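You operate a simulated robot arm through the tools that you are given. There is no shell and no other tool. Be economical: measure what you need, move in short steps, check, and stop when the job is done.

You are at the controls of a simulated robot arm. One attempt, no reset.

JOB
Take the battery that says "flat" from the table by the day bed and put it on the out tray of the laminator. Put the white wax block on the table by the day bed away on the shelf under the table by the day bed. Take the brown brush and leave it on the yellow pouch. Press the printer power key to switch it on. Push the output flap shut. Do these in any order. Set down upright: battery, white wax block.

Only the result counts: the job must be done as asked and must still hold three seconds after the hand-in. Knocking over, shifting, dropping, spilling or breaking anything else fails it.

ROBOT AND FRAMES
A 7-joint arm with a two-finger parallel gripper on a trunk, on a base that drives. Base frame: it is fixed to the floor where the robot stands at the start and does not move with it; the origin is under the middle of the robot, x ahead of it, y to its left, z up. Readings come in m, degrees, newtons and seconds.
With the tool pointing down near the work surface it reaches from about 0.2 to 0.74 m from the robot's upright axis, wherever it stands. Its first joint turns from -166.0 to 166.0 degrees. Places, roughly: brown brush [0.25, 3, 1.25]; out tray of the laminator [-1.5, 3.2, 0.8]; output flap [-1.5, 4.2, 0.8]; printer power key [-1.5, 4.3, 0.9]; shelf under the table by the day bed [0.7, -0.3, 0.2]; yellow pouch (11x15x1 cm) [-1.7, 3.4, 0.8]. Payload 1.57 kg.
The tool frame sits at the grasp point between the pads (the TCP): z along the fingers, y along the line on which they close. The tips reach 0.03 m beyond it. Largest opening 0.11 m; finger width 0.024, thickness 0.012; the body of the gripper, 0.048 by 0.112 m, starts 0.078 m behind the TCP.
Orientation is told as [roll, pitch, yaw] about the base's x, y, z axes, in that order, counted from this pose: with the fingers straight down and closing along the base's y, the tool's x points along the base's -x, its y along +y and its z along -z.

CONTROLS
- The arm moves only by the tool arm_command. Its argument "series" is a list of rows, each a list of 7 numbers: the shift along the tool's x, y, z in m, then the turn, a rotation vector about the tool's x, y, z in degrees, then the closure, from 0 (fully open) to 1 (shut). In form: [[dx, dy, dz, ax, ay, az, fingers], ...]. A call has 1 to 8 rows; each row is the pose to reach, as a shift and turn from the pose commanded when the call began, along the tool's axes at that moment. Each row takes 0.2 s and may step no farther than 0.05 m and 8.6 degrees from the row before; otherwise, or with a gripper value out of range, the whole call is refused. Where a pose cannot be reached the arm comes as near as it can. A force on the tool above 40 N (or 10 N above the force at the start of the call, whichever is more), or a blocked arm, ends the call early, and 0.2 s more pass. The fingers move at their own pace (about 0.045 m/s each) and stop on an object; they squeeze with about 36 N. The grip force told is the motor's: it shows also when the fingers shut on nothing. Time passes only in rows, and 0.2 s behind the last, so rows that repeat a pose let the fingers close. It gives the time, the measured TCP pose, the force on the tool (base axes), the opening and the grip force at its end, in the units of the frame above (readings bear some noise), with the torque about the TCP (base axes, N m) and any sound that the robot's microphone picked up.
- Cameras (640 x 400 px; columns grow to the right, rows downward): "scene" is now at [0.0106, 0.118, 1.4082]; the picture's right is [-0.45, -0.89, 0.00], its down [-0.67, 0.34, -0.66] and it looks along [0.59, -0.30, -0.75] (base axes); focal length 294 px, centre (320, 200). "wrist" rides on the gripper at [0.07, 0.016, -0.141] in the tool frame; the picture's right is [-0.23, 0.97, 0.00], its down [-0.86, -0.20, -0.48] and it looks along [-0.47, -0.11, 0.88] (tool axes); focal length 222 px, centre (320, 200). There is no depth. A picture from a camera that has moved, and an enlarged one, comes with that camera's place and axes in the base frame and with its lens.
- capture(camera): a new picture of that camera. The clock stands still meanwhile.
- move_column(by): slides the trunk up (or, below 0, down) by that many m; the arm and the scene camera ride with it, the base frame stays. It gives what a move gives, with no picture.
- roll_base(legs): drives the robot by 1 to 6 legs, each [ahead, turn to the left] in m and degrees, along the robot's own axes; the way and the turn of a leg run together, so that a leg with both is an arc; at most 1.5 m and 180 degrees a leg. The arm and the cameras ride along, it lands a little off, and it stops where it bumps. It gives what a move gives.
- head_to(pan, tilt): turns the head with the scene camera to pan (to the left, within 155 degrees either way) and tilt (down, from -29 to 69), counted from straight ahead of the robot. It gives what a move gives.
- enlarge(camera, box): a new picture of the part [left, top, right, bottom] of that camera's present view, enlarged. The clock stands still meanwhile.
- finish_job(): hands the job in; it is judged then, once.

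Go step by step. Nothing tells you exact positions but the pictures and the camera data: compare them with the known pose of the tool, close in by small moves and look again before you grip or let go. The budget is 165 turns and 120 pictures, counting those below and the enlarged ones. Unless the task says otherwise, let go and move clear before handing in.

The tools are called after "Emit:" as a command line: name --pt "numbers of a row" for each row, then --argument value for the rest, lists and objects as JSON in quotes. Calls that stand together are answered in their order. arm_command: Moves the arm, as the interface text tells. Its arguments: {"type":"object","properties":{"series":{"type":"array","items":{"type":"array","items":{"type":"number"}}}},"required":["series"]} The other tools are called the same way: move_column (by) slides the trunk up or down; roll_base (legs) drives the base; head_to (pan, tilt) turns the head that bears the scene camera; capture (camera) takes a picture; enlarge (camera, box) takes an enlarged picture of a part of a camera's view; finish_job () hands the job in.

At the start:

```text
clock: 0.0
tcp_pos: [0.416, -0.2421, 0.9798]
tcp_rot: [-0.1, 0.0, -0.1]
ft_force: [0.2, 0.1, -0.4]
torque: [-0.01, 0.02, 0.0]
gripper_width: 0.1096
grasp_force: 0.0
trunk travel left (down, up): [-0.35, 0.24]
robot x, y, heading: [0.0014, 0.0041, 0.1]
head pan, tilt: [-26.7, 48.8]
```

scene: 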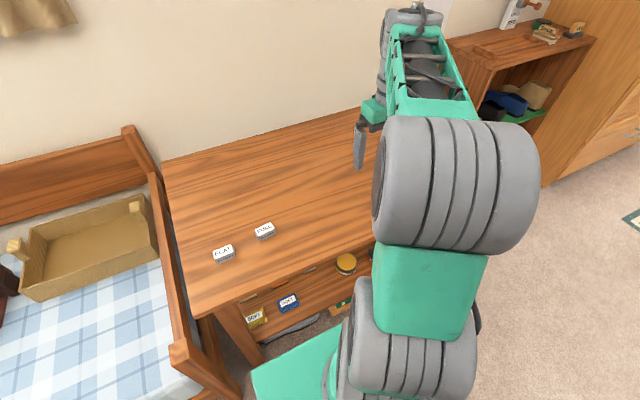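
wrist: 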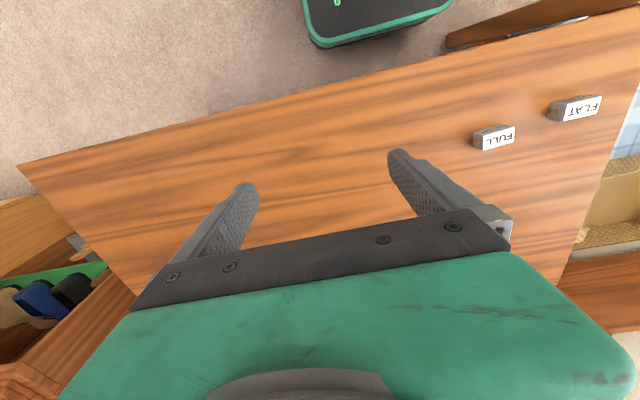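

I see the FLAT and FULL batteries on the table, but the white wax block is hidden, perhaps behind the arm. I'll look around with the head first.

Emit:
head_to --pan -50 --tilt 50

Emit:
capture --camera "scene"

Emit:
head_to --pan 10 --tilt 55

Emit:
capture --camera "scene"

Emit:
head_to --pan 90 --tilt 15

Emit:
capture --camera "scene"

```text
clock: 0.9
tcp_pos: [0.4164, -0.2418, 0.9791]
tcp_rot: [0.0, 0.1, -0.1]
ft_force: [-1.2, -0.5, 0.6]
torque: [0.01, -0.01, -0.01]
gripper_width: 0.1098
grasp_force: 0.1
trunk travel left (down, up): [-0.35, 0.24]
robot x, y, heading: [-0.0004, 0.0009, -0.2]
head pan, tilt: [-50.0, 50.0]
```

```text
117 pictures are left
camera scene: at [-0.0097, 0.0941, 1.4066], right [-0.77, -0.64, 0.0], down [-0.49, 0.59, -0.64], along [0.41, -0.49, -0.77], focal length 294 px, centre (320, 200)
```

scene: 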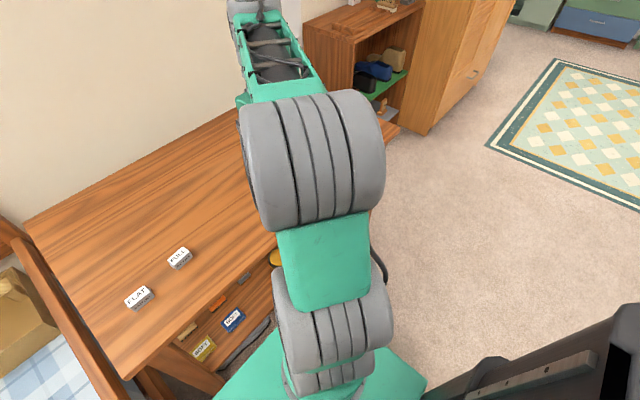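

```text
clock: 2.2
tcp_pos: [0.4161, -0.2417, 0.9809]
tcp_rot: [0.0, 0.0, 0.1]
ft_force: [-0.2, 0.3, 0.1]
torque: [-0.01, -0.04, -0.03]
gripper_width: 0.1098
grasp_force: 0.1
trunk travel left (down, up): [-0.35, 0.24]
robot x, y, heading: [-0.0044, -0.0023, 0.2]
head pan, tilt: [10.0, 55.0]
```

```text
116 pictures are left
camera scene: at [0.0118, 0.1655, 1.4001], right [0.17, -0.98, 0.0], down [-0.81, -0.14, -0.57], along [0.56, 0.1, -0.82], focal length 294 px, centre (320, 200)
```

scene: 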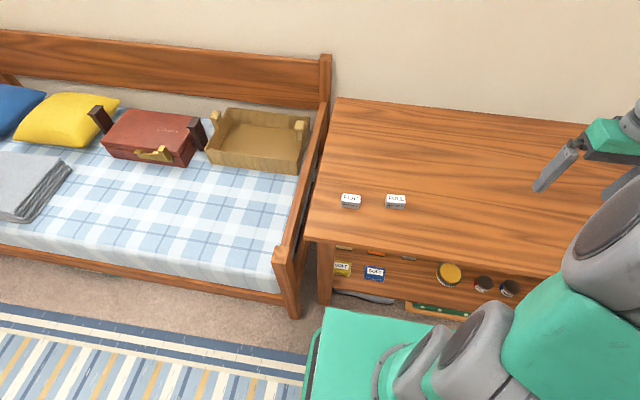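

```text
clock: 3.7
tcp_pos: [0.4169, -0.242, 0.9809]
tcp_rot: [0.1, 0.0, 0.0]
ft_force: [-0.3, 0.9, 0.9]
torque: [0.0, -0.02, 0.02]
gripper_width: 0.1101
grasp_force: 0.1
trunk travel left (down, up): [-0.35, 0.24]
robot x, y, heading: [0.003, -0.0011, -0.1]
head pan, tilt: [90.0, 15.0]
```

```text
115 pictures are left
camera scene: at [-0.0591, 0.2465, 1.4603], right [1.0, 0.0, 0.0], down [0.0, -0.26, -0.97], along [0.0, 0.97, -0.26], focal length 294 px, centre (320, 200)
```

scene: 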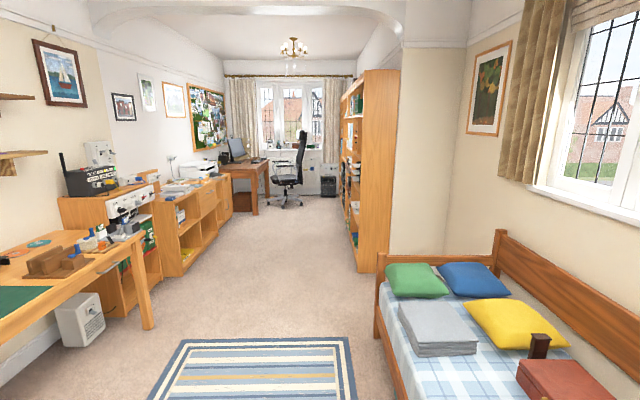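

The wax block is still hidden; I'll move the arm left toward the FLAT battery, which also uncovers the rest of the table.

Emit:
arm_command --pt "0 0.05 0 0 0 0 0" --pt "0 0.1 0 0 0 0 0" --pt "0 0.15 0 0 0 0 0" --pt "0 0.2 0 0 0 0 0" --pt "0 0.25 0 0 0 0 0" --pt "0 0.3 0 0 0 0 0" --pt "0 0.35 0 0 0 0 0" --pt "0 0.38 0 0 0 0 0"

Emit:
head_to --pan -35 --tilt 45

Emit:
capture --camera "scene"

Emit:
capture --camera "wrist"

```text
clock: 5.5
tcp_pos: [0.4172, 0.14, 0.9813]
tcp_rot: [0.0, 0.0, 0.0]
ft_force: [0.4, 0.3, -0.9]
torque: [0.02, 0.0, 0.04]
gripper_width: 0.1099
grasp_force: 0.0
trunk travel left (down, up): [-0.35, 0.24]
robot x, y, heading: [0.0034, 0.0004, 0.1]
head pan, tilt: [90.0, 15.0]
```

```text
clock: 7.5
tcp_pos: [0.4169, 0.1378, 0.98]
tcp_rot: [0.0, 0.0, 0.1]
ft_force: [-1.5, -0.1, 0.2]
torque: [-0.02, -0.03, -0.03]
gripper_width: 0.11
grasp_force: 0.1
trunk travel left (down, up): [-0.35, 0.24]
robot x, y, heading: [0.0015, -0.0003, 0.1]
head pan, tilt: [-35.0, 45.0]
```

```text
114 pictures are left
camera scene: at [0.0074, 0.1065, 1.4135], right [-0.57, -0.82, 0.0], down [-0.58, 0.41, -0.71], along [0.58, -0.41, -0.71], focal length 294 px, centre (320, 200)
```

scene: 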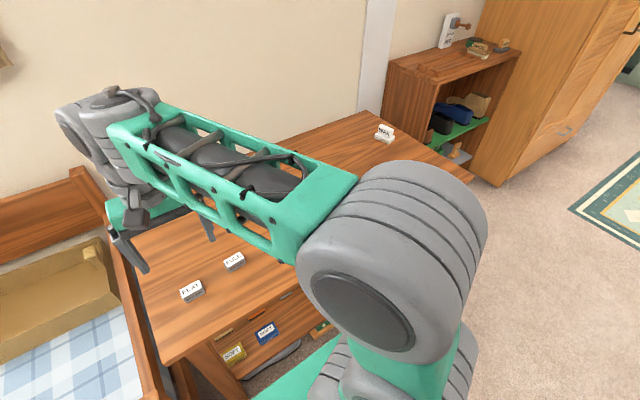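

```text
113 pictures are left
camera wrist: at [0.347, 0.1556, 1.1213], right [0.23, 0.97, 0.0], down [0.86, -0.2, 0.48], along [0.47, -0.11, -0.88], focal length 222 px, centre (320, 200)
```

wrist: 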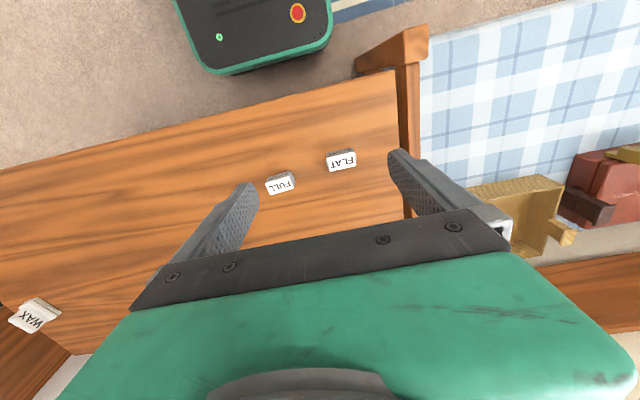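

The wax block is at about (0.73, -0.73) on the far right corner of the table, too far from here. I'll back off, shift right and face the table again, then look.

Emit:
roll_base --legs '[[-0.25, 0], [0, -90], [0.6, 0], [0, 90], [0.2, 0]]'

Emit:
head_to --pan 0 --tilt 45

Emit:
capture --camera "scene"

Emit:
capture --camera "wrist"

```text
clock: 21.3
tcp_pos: [0.3369, -0.5184, 0.981]
tcp_rot: [0.0, 0.1, -4.3]
ft_force: [-0.8, 0.0, -0.6]
torque: [0.0, -0.01, 0.03]
gripper_width: 0.1101
grasp_force: 0.0
trunk travel left (down, up): [-0.35, 0.24]
robot x, y, heading: [-0.0888, -0.6243, -4.4]
head pan, tilt: [-35.0, 45.0]
```

```text
clock: 22.3
tcp_pos: [0.338, -0.5178, 0.98]
tcp_rot: [0.0, 0.0, -4.4]
ft_force: [0.2, 0.2, -0.6]
torque: [-0.05, -0.03, 0.02]
gripper_width: 0.1096
grasp_force: 0.2
trunk travel left (down, up): [-0.35, 0.24]
robot x, y, heading: [-0.0874, -0.6277, -3.9]
head pan, tilt: [0.0, 45.0]
```

```text
112 pictures are left
camera scene: at [-0.0552, -0.4751, 1.4135], right [-0.08, -1.0, 0.0], down [-0.7, 0.05, -0.71], along [0.7, -0.05, -0.71], focal length 294 px, centre (320, 200)
```

scene: 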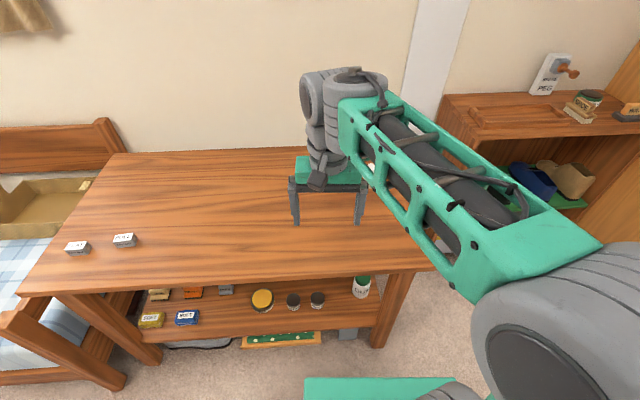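

```text
111 pictures are left
camera wrist: at [0.2687, -0.4966, 1.1213], right [0.3, 0.95, 0.0], down [0.84, -0.26, 0.48], along [0.46, -0.14, -0.88], focal length 222 px, centre (320, 200)
```

wrist: 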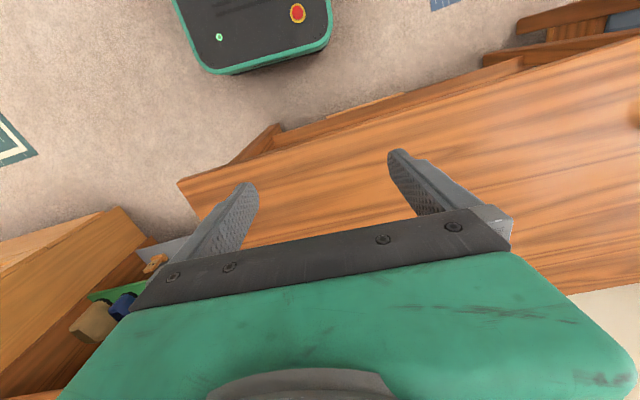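

The shelf has a free area at its front right, around (0.45, -0.60). I'll advance 0.12 m and swing the arm toward the wax to view it.

Emit:
roll_base --legs '[[0.11, 4]]'

Emit:
arm_command --pt "-0.02 -0.04 0 0 0 0 0" --pt "-0.06 -0.07 0 0 0 0 0" --pt "-0.1 -0.1 0 0 0 0 0" --pt "-0.12 -0.14 0 0 0 0 0"

Emit:
capture --camera "wrist"

Emit:
capture --camera "scene"

```text
clock: 23.5
tcp_pos: [0.4364, -0.4943, 0.9806]
tcp_rot: [0.0, -0.1, -0.4]
ft_force: [0.1, 0.4, -0.2]
torque: [-0.01, -0.05, 0.01]
gripper_width: 0.11
grasp_force: 0.1
trunk travel left (down, up): [-0.35, 0.24]
robot x, y, heading: [0.0221, -0.6269, -0.6]
head pan, tilt: [0.0, 45.0]
```

```text
clock: 24.5
tcp_pos: [0.5608, -0.6392, 0.9779]
tcp_rot: [0.1, 0.0, -0.3]
ft_force: [-0.4, -0.8, -0.3]
torque: [-0.03, 0.0, -0.02]
gripper_width: 0.1101
grasp_force: 0.0
trunk travel left (down, up): [-0.35, 0.24]
robot x, y, heading: [0.0205, -0.6281, -0.7]
head pan, tilt: [0.0, 45.0]
```

```text
110 pictures are left
camera wrist: at [0.4899, -0.6225, 1.1199], right [0.23, 0.97, 0.0], down [0.85, -0.2, 0.48], along [0.47, -0.11, -0.88], focal length 222 px, centre (320, 200)
```

wrist: 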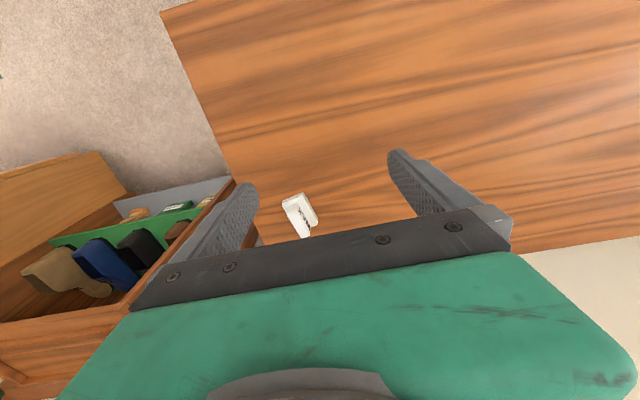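

```text
109 pictures are left
camera scene: at [0.042, -0.4775, 1.4135], right [-0.01, -1.0, 0.0], down [-0.71, 0.0, -0.71], along [0.71, -0.01, -0.71], focal length 294 px, centre (320, 200)
```

scene: 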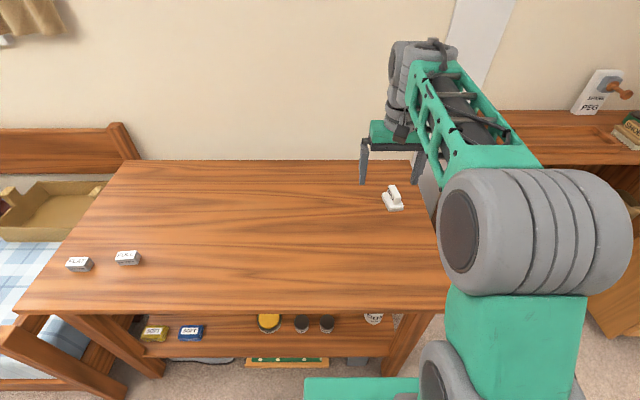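

I'll enlarge the wax block to read its shape.

Emit:
enlarge --camera "scene" --box '[340, 160, 440, 222]'

Emit:
enlarge --camera "wrist" --box '[240, 170, 360, 245]'

Emit:
enlarge --camera "scene" --box '[120, 300, 440, 380]'

```text
6.40 times, centred on (390, 191) of scene
camera zoom: at [0.042, -0.4775, 1.4135], right [-0.01, -1.0, 0.0], down [-0.71, 0.0, -0.71], along [0.71, -0.01, -0.71], focal length 1882 px, centre (-128, 258)
```

zoom: 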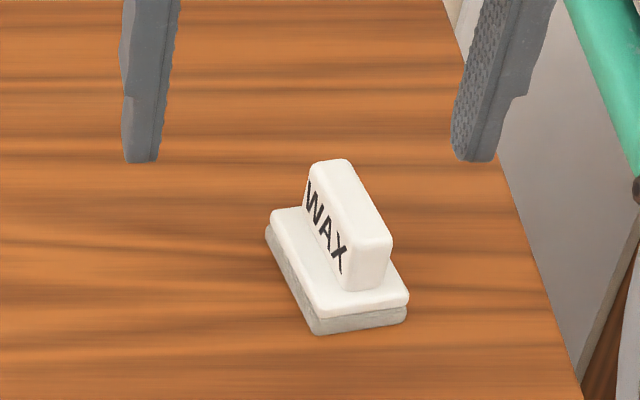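

```text
5.33 times, centred on (300, 208) of wrist
camera zoom: at [0.4899, -0.6225, 1.1199], right [0.23, 0.97, 0.0], down [0.85, -0.2, 0.48], along [0.47, -0.11, -0.88], focal length 1185 px, centre (427, 160)
```

zoom: 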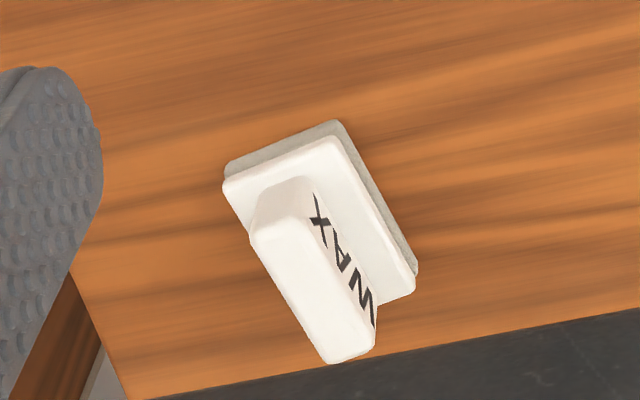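

```text
2.00 times, centred on (280, 340) of scene
camera zoom: at [0.042, -0.4775, 1.4135], right [-0.01, -1.0, 0.0], down [-0.71, 0.0, -0.71], along [0.71, -0.01, -0.71], focal length 588 px, centre (400, -80)
```

zoom: 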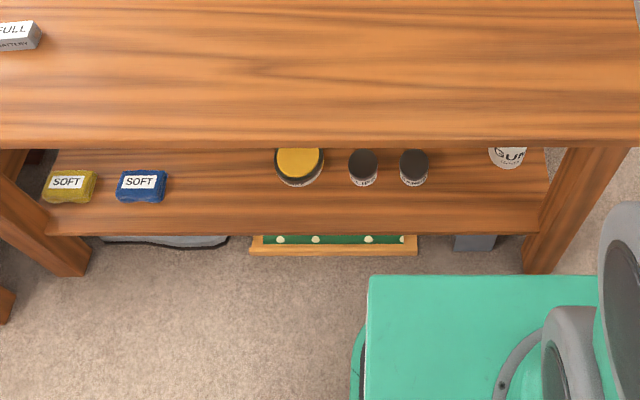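

The wax block has a raised narrow handle along x (yaw about 12°), centred near (0.718, -0.724), top at z≈0.765. I'll yaw by 12°, then tilt the tool 45° so the same grip works under the table.

Emit:
arm_command --pt "-0.035 -0.027 0.0 0 0 -4 0" --pt "-0.07 -0.053 0.0 0 0 -8 0" --pt "-0.1 -0.08 0.0 0 0 -12 0" --pt "-0.1 -0.08 0.0 0 0 -12 0"

Emit:
arm_command --pt "0 0 0 0 -8 0 0" --pt "0 0 0 0 -16 0 0" --pt "0 0 0 0 -24 0 0" --pt "0 0 0 0 -32 0 0" --pt "0 0 0 0 -40 0 0" --pt "0 0 0 0 -45 0 0" --pt "0 0 0 0 -45 0 0"

Emit:
capture --camera "wrist"

Emit:
enlarge --camera "scene" --box '[320, 120, 480, 220]'

```text
clock: 25.5
tcp_pos: [0.658, -0.7177, 0.9804]
tcp_rot: [0.0, 0.0, 11.7]
ft_force: [0.1, -0.4, -0.4]
torque: [-0.02, 0.04, -0.02]
gripper_width: 0.1097
grasp_force: 0.0
trunk travel left (down, up): [-0.35, 0.24]
robot x, y, heading: [0.0194, -0.6305, -0.3]
head pan, tilt: [0.0, 45.0]
```

```text
clock: 27.1
tcp_pos: [0.73, -0.7384, 1.0383]
tcp_rot: [0.3, -34.9, 11.7]
ft_force: [0.4, 1.1, -0.5]
torque: [-0.02, 0.01, 0.01]
gripper_width: 0.1097
grasp_force: 0.1
out of reach, approached as far as the arm can: row 1, 2, 3, 4, 5, 6, 7
trunk travel left (down, up): [-0.35, 0.24]
robot x, y, heading: [0.0156, -0.6286, -0.2]
head pan, tilt: [0.0, 45.0]
```

```text
105 pictures are left
camera wrist: at [0.5915, -0.7502, 1.1142], right [-0.02, 0.99, 0.13], down [0.46, -0.11, 0.88], along [0.89, 0.08, -0.45], focal length 222 px, centre (320, 200)
```

wrist: 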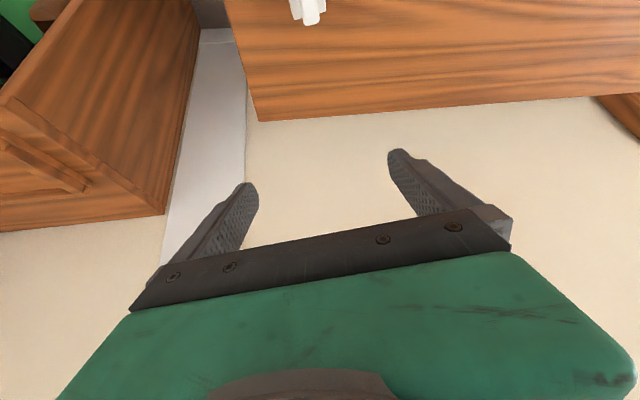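

```text
4.00 times, centred on (400, 170) of scene
camera zoom: at [0.0417, -0.4777, 1.4135], right [-0.01, -1.0, 0.0], down [-0.71, 0.0, -0.71], along [0.71, 0.0, -0.71], focal length 1176 px, centre (0, 320)
```

zoom: 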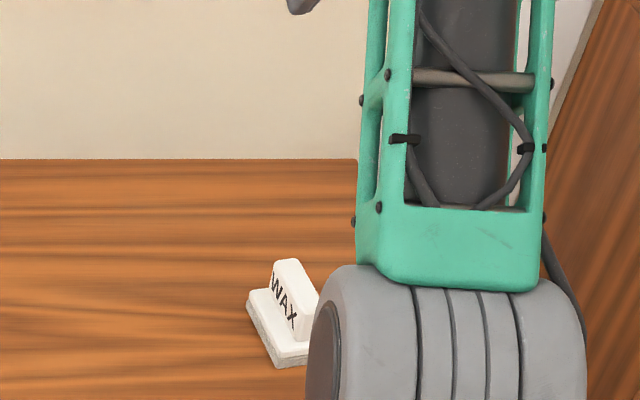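

The tilt didn't fully reach here. I'll test whether lowering the hand resolves it.

Emit:
arm_command --pt "0.03 0 0.03 0 0 0 0" --pt "0.06 0 0.06 0 0 0 0" --pt "0.06 0 0.06 0 0 0 0"

Emit:
capture --camera "scene"

```text
clock: 27.9
tcp_pos: [0.7331, -0.7439, 1.0044]
tcp_rot: [0.7, -32.1, 11.7]
ft_force: [-0.3, -0.6, -0.8]
torque: [0.01, -0.03, 0.01]
gripper_width: 0.1099
grasp_force: 0.1
out of reach, approached as far as the arm can: row 1, 2, 3
trunk travel left (down, up): [-0.35, 0.24]
robot x, y, heading: [0.0195, -0.6311, -0.3]
head pan, tilt: [0.0, 45.0]
```

```text
103 pictures are left
camera scene: at [0.0417, -0.4776, 1.4135], right [-0.01, -1.0, 0.0], down [-0.71, 0.0, -0.71], along [0.71, 0.0, -0.71], focal length 294 px, centre (320, 200)
```

scene: 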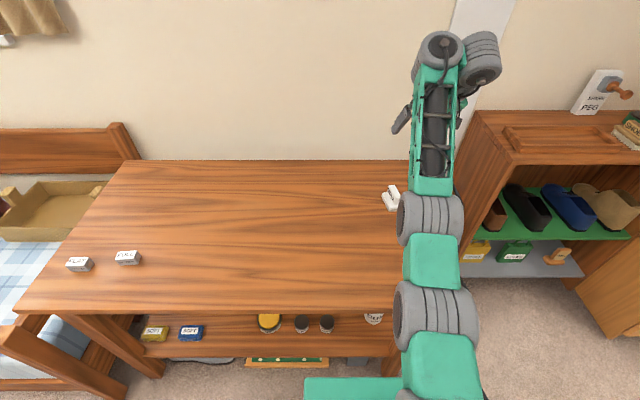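

It seems a wrist limit keeps the tilt from being reached. I'll untilt and retreat to a closer pose, then probe the tilt there.

Emit:
arm_command --pt "0 0 0 0 8 0 0" --pt "0 0 0 0 16 0 0" --pt "0 0 0 0 24 0 0" --pt "0 0 0 0 32 0 0" --pt "0 0 0 0 32 0 0"

```text
clock: 29.1
tcp_pos: [0.7022, -0.7463, 0.9907]
tcp_rot: [0.2, -3.0, 11.8]
ft_force: [-0.5, 0.3, -0.2]
torque: [0.02, -0.05, 0.02]
gripper_width: 0.11
grasp_force: 0.1
out of reach, approached as far as the arm can: row 3, 4, 5
trunk travel left (down, up): [-0.35, 0.24]
robot x, y, heading: [0.0185, -0.6303, -0.4]
head pan, tilt: [0.0, 45.0]
```

Emit:
arm_command --pt "0.05 0 0 0 0 0 0" --pt "0.1 0 0 0 0 0 0" --pt "0.15 0 0 0 0 0 0" --pt "0.2 0.02 0.0 0 0 0 0" --pt "0.25 0.04 0.0 0 3 0 0" --pt "0.25 0.04 0.0 0 3 0 0"

Emit:
arm_command --pt "0 0 0 0 -8 0 0" --pt "0 0 0 0 -16 0 0" --pt "0 0 0 0 -24 0 0" --pt "0 0 0 0 -32 0 0" --pt "0 0 0 0 -40 0 0" --pt "0 0 0 0 -40 0 0"

Emit:
capture --camera "scene"

```text
refused: row 4 steps farther than a row can; nothing moved
```

```text
clock: 30.5
tcp_pos: [0.731, -0.7594, 1.0047]
tcp_rot: [0.8, -32.3, 11.8]
ft_force: [0.0, 0.2, -0.7]
torque: [0.01, -0.01, -0.02]
gripper_width: 0.11
grasp_force: 0.0
out of reach, approached as far as the arm can: row 2, 3, 4, 5, 6
trunk travel left (down, up): [-0.35, 0.24]
robot x, y, heading: [0.0202, -0.6282, -0.2]
head pan, tilt: [0.0, 45.0]
```

```text
102 pictures are left
camera scene: at [0.0419, -0.4777, 1.4135], right [-0.01, -1.0, 0.0], down [-0.71, 0.0, -0.71], along [0.71, 0.0, -0.71], focal length 294 px, centre (320, 200)
```

scene: 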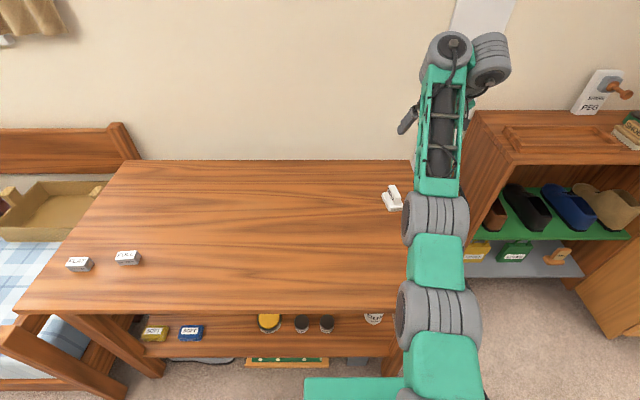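

Emit:
arm_command --pt "0.04 0 -0.025 0 4 0 0" --pt "0.08 0 -0.05 0 8 0 0" --pt "0.12 0 -0.075 0 12 0 0" --pt "0.16 0 -0.1 0 16 0 0" --pt "0.2 0 -0.125 0 22 0 0" --pt "0.24 0 -0.15 0 28 0 0" --pt "0.24 0 -0.15 0 32 0 0" --pt "0.24 0 -0.15 0 32 0 0"

Emit:
arm_command --pt "0 0 0 0 -8 0 0" --pt "0 0 0 0 -16 0 0" --pt "0 0 0 0 -24 0 0" --pt "0 0 0 0 -32 0 0" --pt "0 0 0 0 -40 0 0" --pt "0 0 0 0 -40 0 0"

Emit:
capture --camera "scene"

```text
clock: 32.3
tcp_pos: [0.4637, -0.8375, 1.024]
tcp_rot: [0.2, 1.2, 12.1]
ft_force: [0.3, -0.7, -0.5]
torque: [0.01, -0.01, 0.01]
gripper_width: 0.1102
grasp_force: 0.0
out of reach, approached as far as the arm can: row 1, 2, 3, 4, 5, 6, 7, 8
trunk travel left (down, up): [-0.35, 0.24]
robot x, y, heading: [0.0186, -0.6316, -0.3]
head pan, tilt: [0.0, 45.0]
```

```text
clock: 33.7
tcp_pos: [0.5019, -0.905, 1.1737]
tcp_rot: [1.5, -33.3, 11.8]
ft_force: [0.3, 0.4, 0.6]
torque: [-0.02, 0.01, -0.01]
gripper_width: 0.11
grasp_force: 0.0
out of reach, approached as far as the arm can: row 1, 2, 3, 4, 5, 6
trunk travel left (down, up): [-0.35, 0.24]
robot x, y, heading: [0.0206, -0.6305, -0.4]
head pan, tilt: [0.0, 45.0]
```

```text
101 pictures are left
camera scene: at [0.0418, -0.4771, 1.4134], right [-0.01, -1.0, 0.0], down [-0.71, 0.0, -0.71], along [0.71, -0.01, -0.71], focal length 294 px, centre (320, 200)
```

scene: 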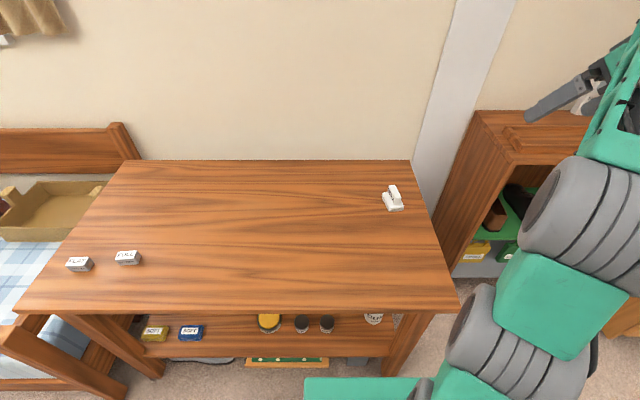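

Emit:
arm_command --pt "0 0.02 0 0 6 0 0" --pt "0 0.05 0 0 12 0 0" --pt "0 0.09 0 0 18 0 0" --pt "0 0.13 0 0 24 0 0" --pt "0 0.17 0 0 30 0 0" --pt "0 0.21 0 0 33 0 0" --pt "0 0.25 0 0 33 0 0" --pt "0 0.27 0 0 33 0 0"

Emit:
arm_command --pt "0 0 0.04 0 0 4 0" --pt "0 0 0.08 0 0 8 0" --pt "0 0 0.12 0 0 12 0" --pt "0 0 0.16 0 0 12 0" --pt "0 0 0.16 0 0 12 0"

```text
clock: 35.5
tcp_pos: [0.4467, -0.6351, 1.1737]
tcp_rot: [1.3, -0.2, 12.5]
ft_force: [-0.3, -0.1, -0.8]
torque: [-0.02, -0.02, -0.03]
gripper_width: 0.11
grasp_force: 0.0
trunk travel left (down, up): [-0.35, 0.24]
robot x, y, heading: [0.0191, -0.6317, -0.4]
head pan, tilt: [0.0, 45.0]
```

```text
clock: 36.7
tcp_pos: [0.445, -0.6322, 1.0159]
tcp_rot: [1.3, -0.1, 0.5]
ft_force: [1.0, 0.4, 0.1]
torque: [-0.01, 0.02, 0.01]
gripper_width: 0.1099
grasp_force: 0.1
trunk travel left (down, up): [-0.35, 0.24]
robot x, y, heading: [0.0173, -0.6279, -0.7]
head pan, tilt: [0.0, 45.0]
```

Clean posture again; I'll try the tilt straight ahead from here.

Emit:
arm_command --pt "0 0 0 0 -8 0 0" --pt "0 0 0 0 -16 0 0" --pt "0 0 0 0 -24 0 0" --pt "0 0 0 0 -32 0 0" --pt "0 0 0 0 -40 0 0" --pt "0 0 0 0 -40 0 0"

Emit:
capture --camera "scene"

```text
clock: 38.1
tcp_pos: [0.5041, -0.6152, 1.1511]
tcp_rot: [1.4, -39.3, -0.4]
ft_force: [0.1, 0.9, -0.8]
torque: [0.0, 0.01, -0.01]
gripper_width: 0.1099
grasp_force: 0.1
out of reach, approached as far as the arm can: row 3, 4, 5, 6
trunk travel left (down, up): [-0.35, 0.24]
robot x, y, heading: [0.0165, -0.6328, -0.4]
head pan, tilt: [0.0, 45.0]
```

```text
100 pictures are left
camera scene: at [0.0429, -0.4768, 1.4161], right [-0.01, -1.0, 0.0], down [-0.71, 0.0, -0.71], along [0.71, -0.01, -0.71], focal length 294 px, centre (320, 200)
```

scene: 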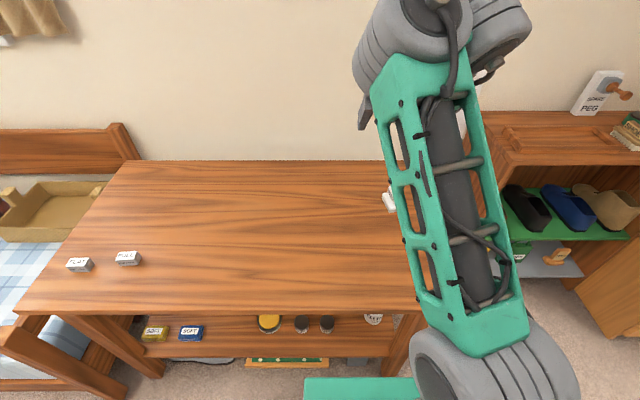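

The tilt pushes the arm upward, so the wrist bend is limited at this geometry. I'll back off, lower the trunk, and probe tilts at low height in front of the table, which also matters for the shelf.

Emit:
roll_base --legs '[[-0.38, 0]]'

Emit:
move_column --by -0.35

Emit:
arm_command --pt "0 0 0 0 -8 0 0" --pt "0 0 0 0 -16 0 0" --pt "0 0 0 0 -16 0 0"

Emit:
capture --camera "scene"

```text
clock: 40.5
tcp_pos: [0.1179, -0.6144, 1.1491]
tcp_rot: [1.6, -39.6, -0.7]
ft_force: [0.4, -0.2, -0.1]
torque: [0.03, 0.01, -0.01]
gripper_width: 0.1101
grasp_force: 0.0
trunk travel left (down, up): [-0.35, 0.24]
robot x, y, heading: [-0.3681, -0.6282, -0.4]
head pan, tilt: [0.0, 45.0]
```

```text
clock: 44.0
tcp_pos: [0.1178, -0.6143, 0.7991]
tcp_rot: [1.5, -39.5, -0.7]
ft_force: [0.0, 0.2, 0.1]
torque: [-0.01, 0.0, 0.03]
gripper_width: 0.11
grasp_force: 0.0
trunk travel left (down, up): [0.0, 0.59]
robot x, y, heading: [-0.3646, -0.6286, -0.9]
head pan, tilt: [0.0, 45.0]
```

```text
clock: 44.8
tcp_pos: [0.13, -0.5806, 0.8802]
tcp_rot: [1.2, -54.4, -1.0]
ft_force: [-0.2, -0.3, 0.5]
torque: [-0.01, -0.01, 0.03]
gripper_width: 0.1098
grasp_force: 0.1
out of reach, approached as far as the arm can: row 1, 2, 3
trunk travel left (down, up): [0.0, 0.59]
robot x, y, heading: [-0.3688, -0.6287, -0.6]
head pan, tilt: [0.0, 45.0]
```

```text
99 pictures are left
camera scene: at [-0.3353, -0.4706, 1.0634], right [-0.01, -1.0, 0.0], down [-0.71, 0.0, -0.7], along [0.7, -0.01, -0.71], focal length 294 px, centre (320, 200)
```

scene: 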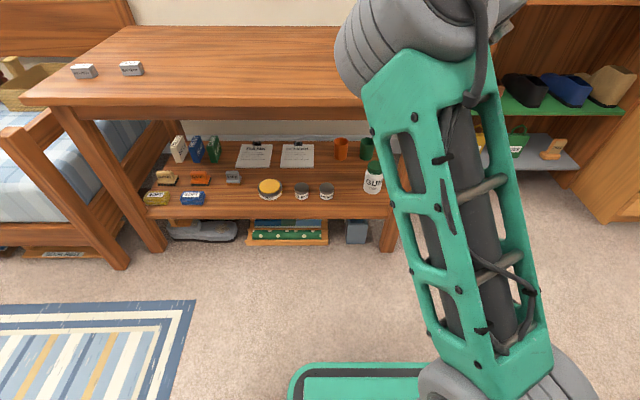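

The shelf layout is now clear with free space. I'll straighten the tool, go down to about z 0.5 in front of the shelf and probe tilts there.

Emit:
arm_command --pt "0 0 0 0 8 0 0" --pt "0 0 0 0 16 0 0" --pt "0 0 0 0 24 0 0" --pt "0 0 0 0 32 0 0" --pt "0 0 0 0 40 0 0" --pt "0 0 0 0 48 0 0" --pt "0 0 0 0 54 0 0" --pt "0 0 0 0 54 0 0"

Emit:
arm_command --pt "0 0 0.05 0 0 0 0" --pt "0 0 0.1 0 0 0 0" --pt "0 0 0.15 0 0 0 0" --pt "0 0 0.2 0 0 0 0" --pt "0 0 0.25 0 0 0 0" --pt "0 0 0.3 0 0 0 0" --pt "0 0 0.35 0 0 0 0" --pt "0 0 0.35 0 0 0 0"

Emit:
arm_command --pt "0 0 0 0 -8 0 0" --pt "0 0 0 0 -16 0 0" --pt "0 0 0 0 -24 0 0" --pt "0 0 0 0 -32 0 0" --pt "0 0 0 0 -40 0 0" --pt "0 0 0 0 -40 0 0"

Emit:
capture --camera "scene"

```text
clock: 46.3
tcp_pos: [0.1207, -0.5871, 0.8649]
tcp_rot: [1.6, -5.3, -0.8]
ft_force: [21.0, 10.0, -25.5]
torque: [-1.55, 1.05, -0.92]
gripper_width: 0.1099
grasp_force: 0.1
out of reach, approached as far as the arm can: row 4, 5, 6, 7
trunk travel left (down, up): [0.0, 0.59]
robot x, y, heading: [-0.3678, -0.6289, -0.3]
head pan, tilt: [0.0, 45.0]
stopped in row 7: the force on the tool passed its limit (the readings are from after the stop); the commanded pose is now the measured one
```

```text
clock: 48.1
tcp_pos: [0.1475, -0.5806, 0.5509]
tcp_rot: [1.4, -5.0, -0.6]
ft_force: [0.1, -0.2, 0.1]
torque: [0.01, 0.0, 0.04]
gripper_width: 0.1099
grasp_force: 0.1
out of reach, approached as far as the arm can: row 7, 8
trunk travel left (down, up): [0.0, 0.59]
robot x, y, heading: [-0.3671, -0.6263, -0.5]
head pan, tilt: [0.0, 45.0]
```

```text
clock: 49.6
tcp_pos: [0.2507, -0.5519, 0.6182]
tcp_rot: [5.1, -50.8, -4.1]
ft_force: [-0.7, 0.4, -0.7]
torque: [0.0, -0.07, 0.01]
gripper_width: 0.1099
grasp_force: 0.1
out of reach, approached as far as the arm can: row 1, 2, 3, 4
trunk travel left (down, up): [0.0, 0.59]
robot x, y, heading: [-0.3667, -0.6284, -0.6]
head pan, tilt: [0.0, 45.0]
stopped in row 6: the arm was blocked; the commanded pose is now the measured one
```

```text
98 pictures are left
camera scene: at [-0.3338, -0.4754, 1.0629], right [-0.01, -1.0, 0.0], down [-0.71, 0.01, -0.7], along [0.7, -0.01, -0.71], focal length 294 px, centre (320, 200)
```

scene: 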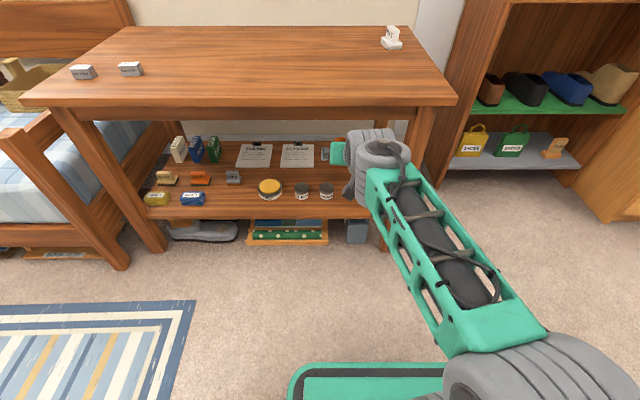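

The arm reconfigured and now holds a 51° tilt at low height. I'll test whether it can go down freely from here.

Emit:
arm_command --pt "0.03 0 0.0 0 0 0 0" --pt "0.07 0 0.0 0 0 0 0" --pt "0.11 0 0.0 0 0 0 0" --pt "0.15 0 0.0 0 0 0 0" --pt "0.19 0 0.0 0 0 0 0" --pt "0.19 0 0.0 0 0 0 0"

Emit:
capture --camera "scene"

Emit:
capture --camera "wrist"

```text
clock: 51.0
tcp_pos: [0.1285, -0.542, 0.4682]
tcp_rot: [4.0, -50.5, -3.7]
ft_force: [1.3, 0.6, -0.1]
torque: [-0.04, -0.01, 0.02]
gripper_width: 0.1101
grasp_force: 0.0
trunk travel left (down, up): [0.0, 0.59]
robot x, y, heading: [-0.3678, -0.6276, -0.8]
head pan, tilt: [0.0, 45.0]
```

```text
97 pictures are left
camera scene: at [-0.3336, -0.4697, 1.0618], right [-0.01, -1.0, 0.01], down [-0.71, 0.0, -0.7], along [0.7, -0.01, -0.71], focal length 294 px, centre (320, 200)
```

scene: 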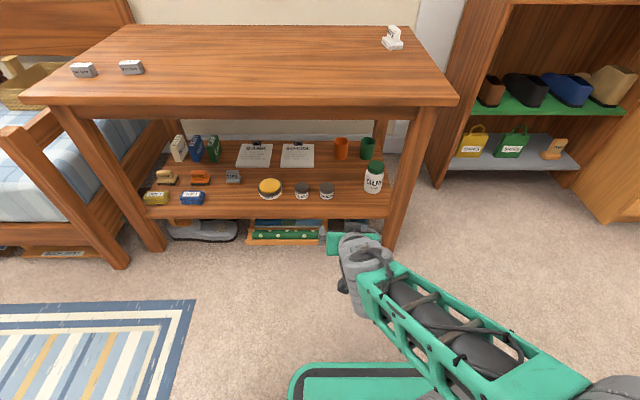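

```text
96 pictures are left
camera wrist: at [-0.0256, -0.526, 0.505], right [0.15, 0.96, 0.22], down [0.17, -0.24, 0.95], along [0.97, -0.11, -0.2], focal length 222 px, centre (320, 200)
```

wrist: 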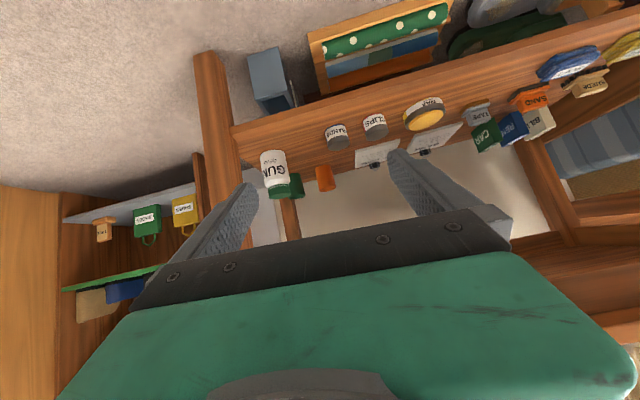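

This branch of the arm works well with the tilt. I'll keep this posture, raise the trunk 0.40, and correct roll/yaw to align with the wax handle (yaw ~12°).

Emit:
move_column --by 0.4

Emit:
arm_command --pt "0 -0.03 0 -3 0 -4 0" --pt "0 -0.06 0 -6 0 -8 0" --pt "0 -0.09 0 -8 0 -10 0" --pt "0 -0.09 0 -8 0 -10 0"

Emit:
roll_base --legs '[[0.4, 0]]'

Emit:
capture --camera "scene"

Emit:
capture --camera "wrist"

```text
clock: 54.8
tcp_pos: [0.127, -0.5396, 0.8832]
tcp_rot: [5.5, -52.0, -4.3]
ft_force: [0.8, -0.1, 0.1]
torque: [0.01, 0.0, 0.0]
gripper_width: 0.11
grasp_force: 0.0
trunk travel left (down, up): [-0.4, 0.19]
robot x, y, heading: [-0.368, -0.626, -0.4]
head pan, tilt: [0.0, 45.0]
```

```text
clock: 55.3
tcp_pos: [0.0997, -0.4774, 0.8771]
tcp_rot: [2.7, -51.5, 17.5]
ft_force: [0.6, 0.9, -0.6]
torque: [0.01, 0.01, -0.01]
gripper_width: 0.1099
grasp_force: 0.0
trunk travel left (down, up): [-0.4, 0.19]
robot x, y, heading: [-0.3718, -0.627, -0.3]
head pan, tilt: [0.0, 45.0]
stopped in row 2: the arm was blocked; the commanded pose is now the measured one
```

```text
clock: 57.8
tcp_pos: [0.4886, -0.4781, 0.8749]
tcp_rot: [2.7, -51.6, 17.6]
ft_force: [-0.6, -0.3, -0.1]
torque: [-0.02, 0.02, -0.01]
gripper_width: 0.1101
grasp_force: 0.1
trunk travel left (down, up): [-0.4, 0.19]
robot x, y, heading: [0.0194, -0.6297, -0.0]
head pan, tilt: [0.0, 45.0]
```

```text
95 pictures are left
camera scene: at [0.0447, -0.4772, 1.4634], right [-0.01, -1.0, 0.0], down [-0.71, 0.0, -0.71], along [0.71, 0.0, -0.71], focal length 294 px, centre (320, 200)
```

scene: 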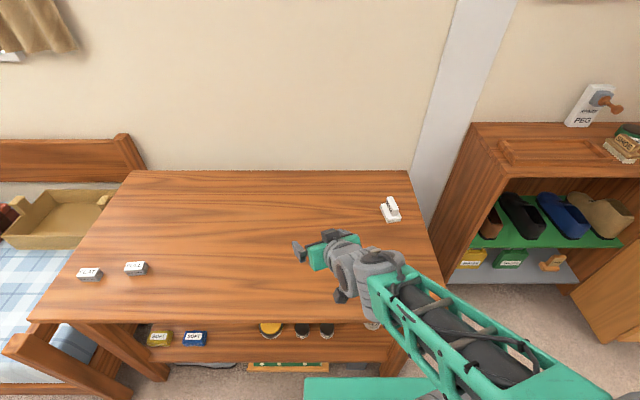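

```text
94 pictures are left
camera wrist: at [0.3375, -0.5164, 0.9079], right [-0.2, 0.96, 0.21], down [0.22, -0.16, 0.96], along [0.95, 0.23, -0.18], focal length 222 px, centre (320, 200)
```

wrist: 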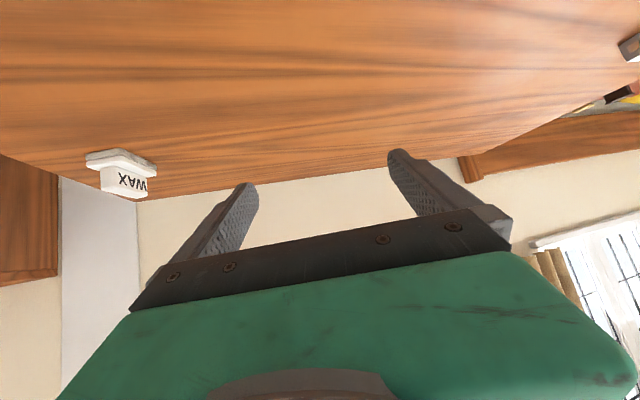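

Posture is fine over the table. I'll shift the hand right and forward toward the wax in small steps.

Emit:
arm_command --pt "-0.01 -0.04 0.014 0 0 0 0" --pt "-0.02 -0.08 0.028 0 0 0 0" --pt "-0.03 -0.12 0.042 0 0 0 0" --pt "-0.04 -0.16 0.056 1 0 0 0" --pt "-0.05 -0.2 0.07 3 0 1 0" --pt "-0.06 -0.24 0.084 5 0 2 0" --pt "-0.06 -0.24 0.084 6 0 3 0"

Emit:
capture --camera "wrist"

```text
clock: 59.4
tcp_pos: [0.6696, -0.6686, 0.862]
tcp_rot: [0.4, -51.6, 12.8]
ft_force: [-0.1, -0.4, -0.5]
torque: [0.02, 0.01, -0.02]
gripper_width: 0.1101
grasp_force: 0.1
trunk travel left (down, up): [-0.4, 0.19]
robot x, y, heading: [0.0234, -0.6339, 0.0]
head pan, tilt: [0.0, 45.0]
```

```text
93 pictures are left
camera wrist: at [0.5139, -0.6888, 0.8945], right [-0.09, 0.98, 0.18], down [0.2, -0.16, 0.97], along [0.98, 0.12, -0.18], focal length 222 px, centre (320, 200)
```

wrist: 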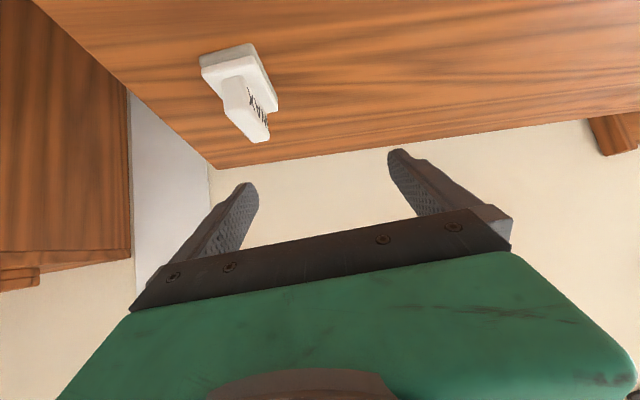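

All reachable now. I'll move to just above the handle and look before descending.

Emit:
arm_command --pt "0 -0.03 0.02 0 0 0 0" --pt "0.005 -0.0617 0.04 0 0 0 0" --pt "0.0297 -0.0617 0.0624 0 0 0 0" --pt "0.0297 -0.0617 0.0624 0 0 0 0"

Emit:
capture --camera "wrist"

Emit:
enlarge --camera "scene" --box '[330, 150, 490, 250]'

```text
clock: 60.4
tcp_pos: [0.708, -0.7224, 0.7987]
tcp_rot: [0.5, -51.5, 12.9]
ft_force: [-0.5, -0.5, -0.3]
torque: [-0.02, -0.01, 0.01]
gripper_width: 0.1102
grasp_force: 0.0
trunk travel left (down, up): [-0.4, 0.19]
robot x, y, heading: [0.0231, -0.6313, -0.4]
head pan, tilt: [0.0, 45.0]
```

```text
92 pictures are left
camera wrist: at [0.5547, -0.7424, 0.8322], right [-0.09, 0.98, 0.18], down [0.2, -0.16, 0.97], along [0.98, 0.12, -0.18], focal length 222 px, centre (320, 200)
```

wrist: 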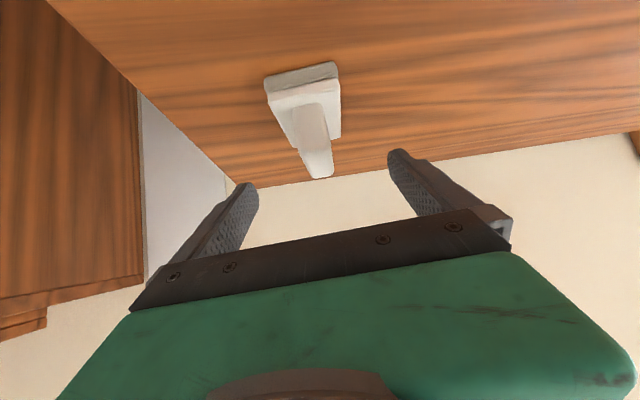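

```text
4.00 times, centred on (410, 200) of scene
camera zoom: at [0.0451, -0.4773, 1.4635], right [-0.01, -1.0, 0.0], down [-0.71, 0.0, -0.71], along [0.71, 0.0, -0.71], focal length 1176 px, centre (-40, 200)
```

zoom: 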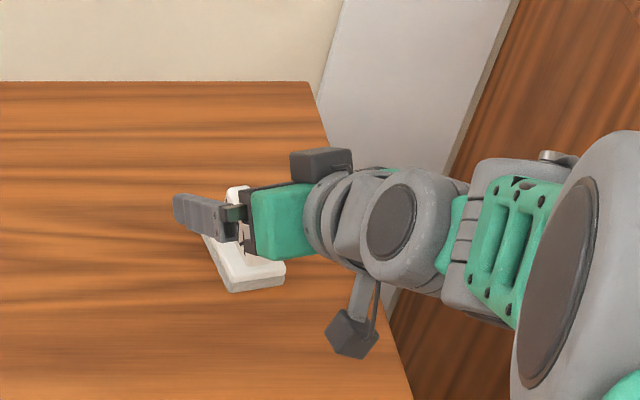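

The handle lies between the fingers. Descend about 3 cm and slightly forward, then check.

Emit:
arm_command --pt "0.01 -0.002 0.013 0 0 0 0" --pt "0.0193 -0.003 0.0255 0 0 0 0" --pt "0.0193 -0.003 0.0255 0 0 0 0"

Emit:
capture --camera "wrist"

Emit:
enlarge --camera "scene" --box '[350, 180, 430, 230]'

```text
clock: 61.1
tcp_pos: [0.7184, -0.7215, 0.7688]
tcp_rot: [0.4, -51.5, 12.8]
ft_force: [-0.8, 0.2, -0.3]
torque: [-0.02, 0.0, 0.01]
gripper_width: 0.1099
grasp_force: 0.2
trunk travel left (down, up): [-0.4, 0.19]
robot x, y, heading: [0.0225, -0.6305, -0.5]
head pan, tilt: [0.0, 45.0]
```

```text
90 pictures are left
camera wrist: at [0.5645, -0.7418, 0.8013], right [-0.09, 0.98, 0.18], down [0.2, -0.16, 0.97], along [0.98, 0.12, -0.18], focal length 222 px, centre (320, 200)
```

wrist: 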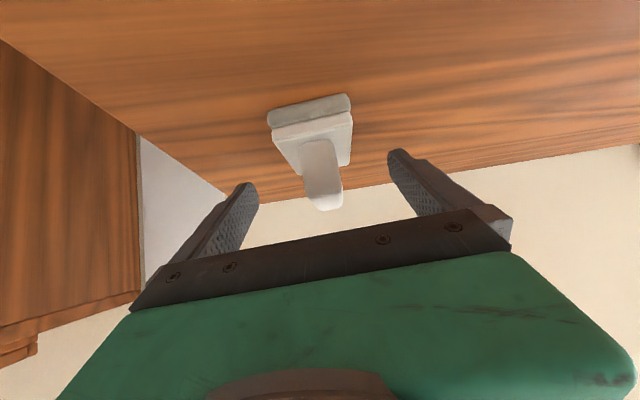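

```text
8.00 times, centred on (390, 205) of scene
camera zoom: at [0.0451, -0.4773, 1.4635], right [-0.01, -1.0, 0.0], down [-0.71, 0.0, -0.71], along [0.71, 0.0, -0.71], focal length 2353 px, centre (-240, 160)
```

zoom: 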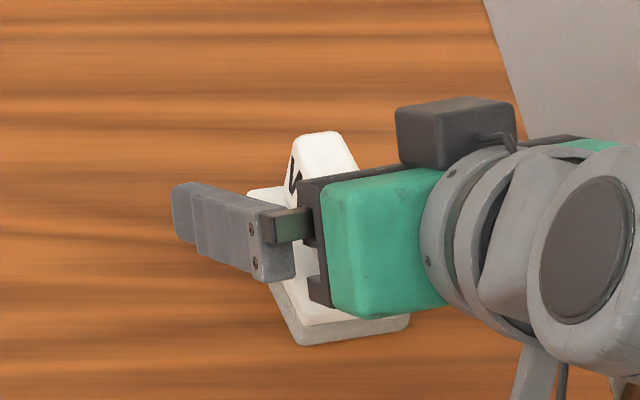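

Closing on the handle.

Emit:
arm_command --pt "0 0 0 0 0 0 1" --pt "0 0 0 0 0 0 1" --pt "0 0 0 0 0 0 1" --pt "0 0 0 0 0 0 1" --pt "0 0 0 0 0 0 1" --pt "0 0 0 0 0 0 1" --pt "0 0 0 0 0 0 1"

Emit:
capture --camera "wrist"

```text
clock: 62.8
tcp_pos: [0.7176, -0.7212, 0.7682]
tcp_rot: [0.5, -51.5, 12.9]
ft_force: [0.5, 1.0, 0.5]
torque: [0.03, 0.02, -0.03]
gripper_width: 0.0489
grasp_force: 35.8
trunk travel left (down, up): [-0.4, 0.19]
robot x, y, heading: [0.022, -0.6323, -0.1]
head pan, tilt: [0.0, 45.0]
```

```text
88 pictures are left
camera wrist: at [0.5643, -0.7416, 0.8015], right [-0.09, 0.98, 0.18], down [0.2, -0.16, 0.97], along [0.98, 0.12, -0.18], focal length 222 px, centre (320, 200)
```

wrist: 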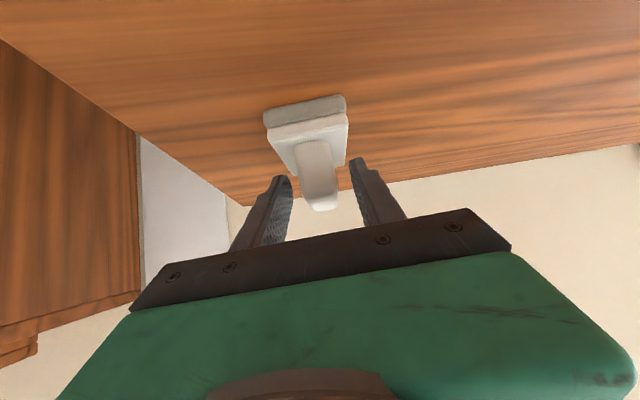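

The jaws stopped at 49 mm, holding the plate's edges rather than the handle. I'll reopen, go 10 mm lower for a better bite, and close again.

Emit:
arm_command --pt "0 0 0 0 0 0 0.35" --pt "0 0 0 0 0 0 0.35" --pt "0.004 0 0.003 0 0 0 0.35" --pt "0.0078 0 0.0062 0 0 0 0.35" --pt "0.0078 0 0.0062 0 0 0 1" --pt "0.0078 0 0.0062 0 0 0 1" --pt "0.0078 0 0.0062 0 0 0 1" --pt "0.0078 0 0.0062 0 0 0 1"

Emit:
capture --camera "wrist"

```text
clock: 64.5
tcp_pos: [0.7185, -0.7224, 0.76]
tcp_rot: [0.5, -51.4, 12.9]
ft_force: [-0.4, 0.6, -0.3]
torque: [-0.02, 0.02, -0.02]
gripper_width: 0.0498
grasp_force: 36.4
trunk travel left (down, up): [-0.4, 0.19]
robot x, y, heading: [0.0213, -0.6308, -0.4]
head pan, tilt: [0.0, 45.0]
```

```text
87 pictures are left
camera wrist: at [0.5644, -0.742, 0.7927], right [-0.09, 0.98, 0.18], down [0.2, -0.16, 0.97], along [0.98, 0.12, -0.18], focal length 222 px, centre (320, 200)
```

wrist: 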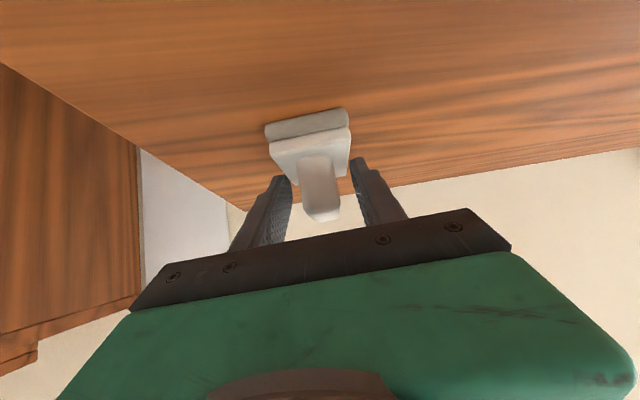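

Firm grip. Lift 8 cm and verify.

Emit:
arm_command --pt "-0.01 0 -0.008 0 0 0 1" --pt "-0.025 0 -0.02 0 0 0 1" --pt "-0.045 0 -0.036 0 0 0 1" --pt "-0.0627 0 -0.05 0 0 0 1" --pt "-0.0627 0 -0.05 0 0 0 1"

Emit:
capture --camera "wrist"

```text
clock: 65.8
tcp_pos: [0.7181, -0.7227, 0.8403]
tcp_rot: [0.5, -51.5, 12.8]
ft_force: [0.5, 0.5, -0.1]
torque: [-0.03, -0.02, 0.02]
gripper_width: 0.0001
grasp_force: 21.0
trunk travel left (down, up): [-0.4, 0.19]
robot x, y, heading: [0.0223, -0.6319, -0.3]
head pan, tilt: [0.0, 45.0]
```

```text
86 pictures are left
camera wrist: at [0.5636, -0.7416, 0.8725], right [-0.09, 0.98, 0.18], down [0.2, -0.16, 0.97], along [0.98, 0.12, -0.18], focal length 222 px, centre (320, 200)
```

wrist: 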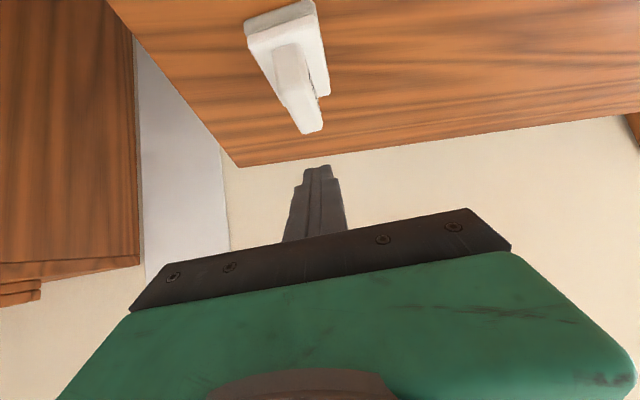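

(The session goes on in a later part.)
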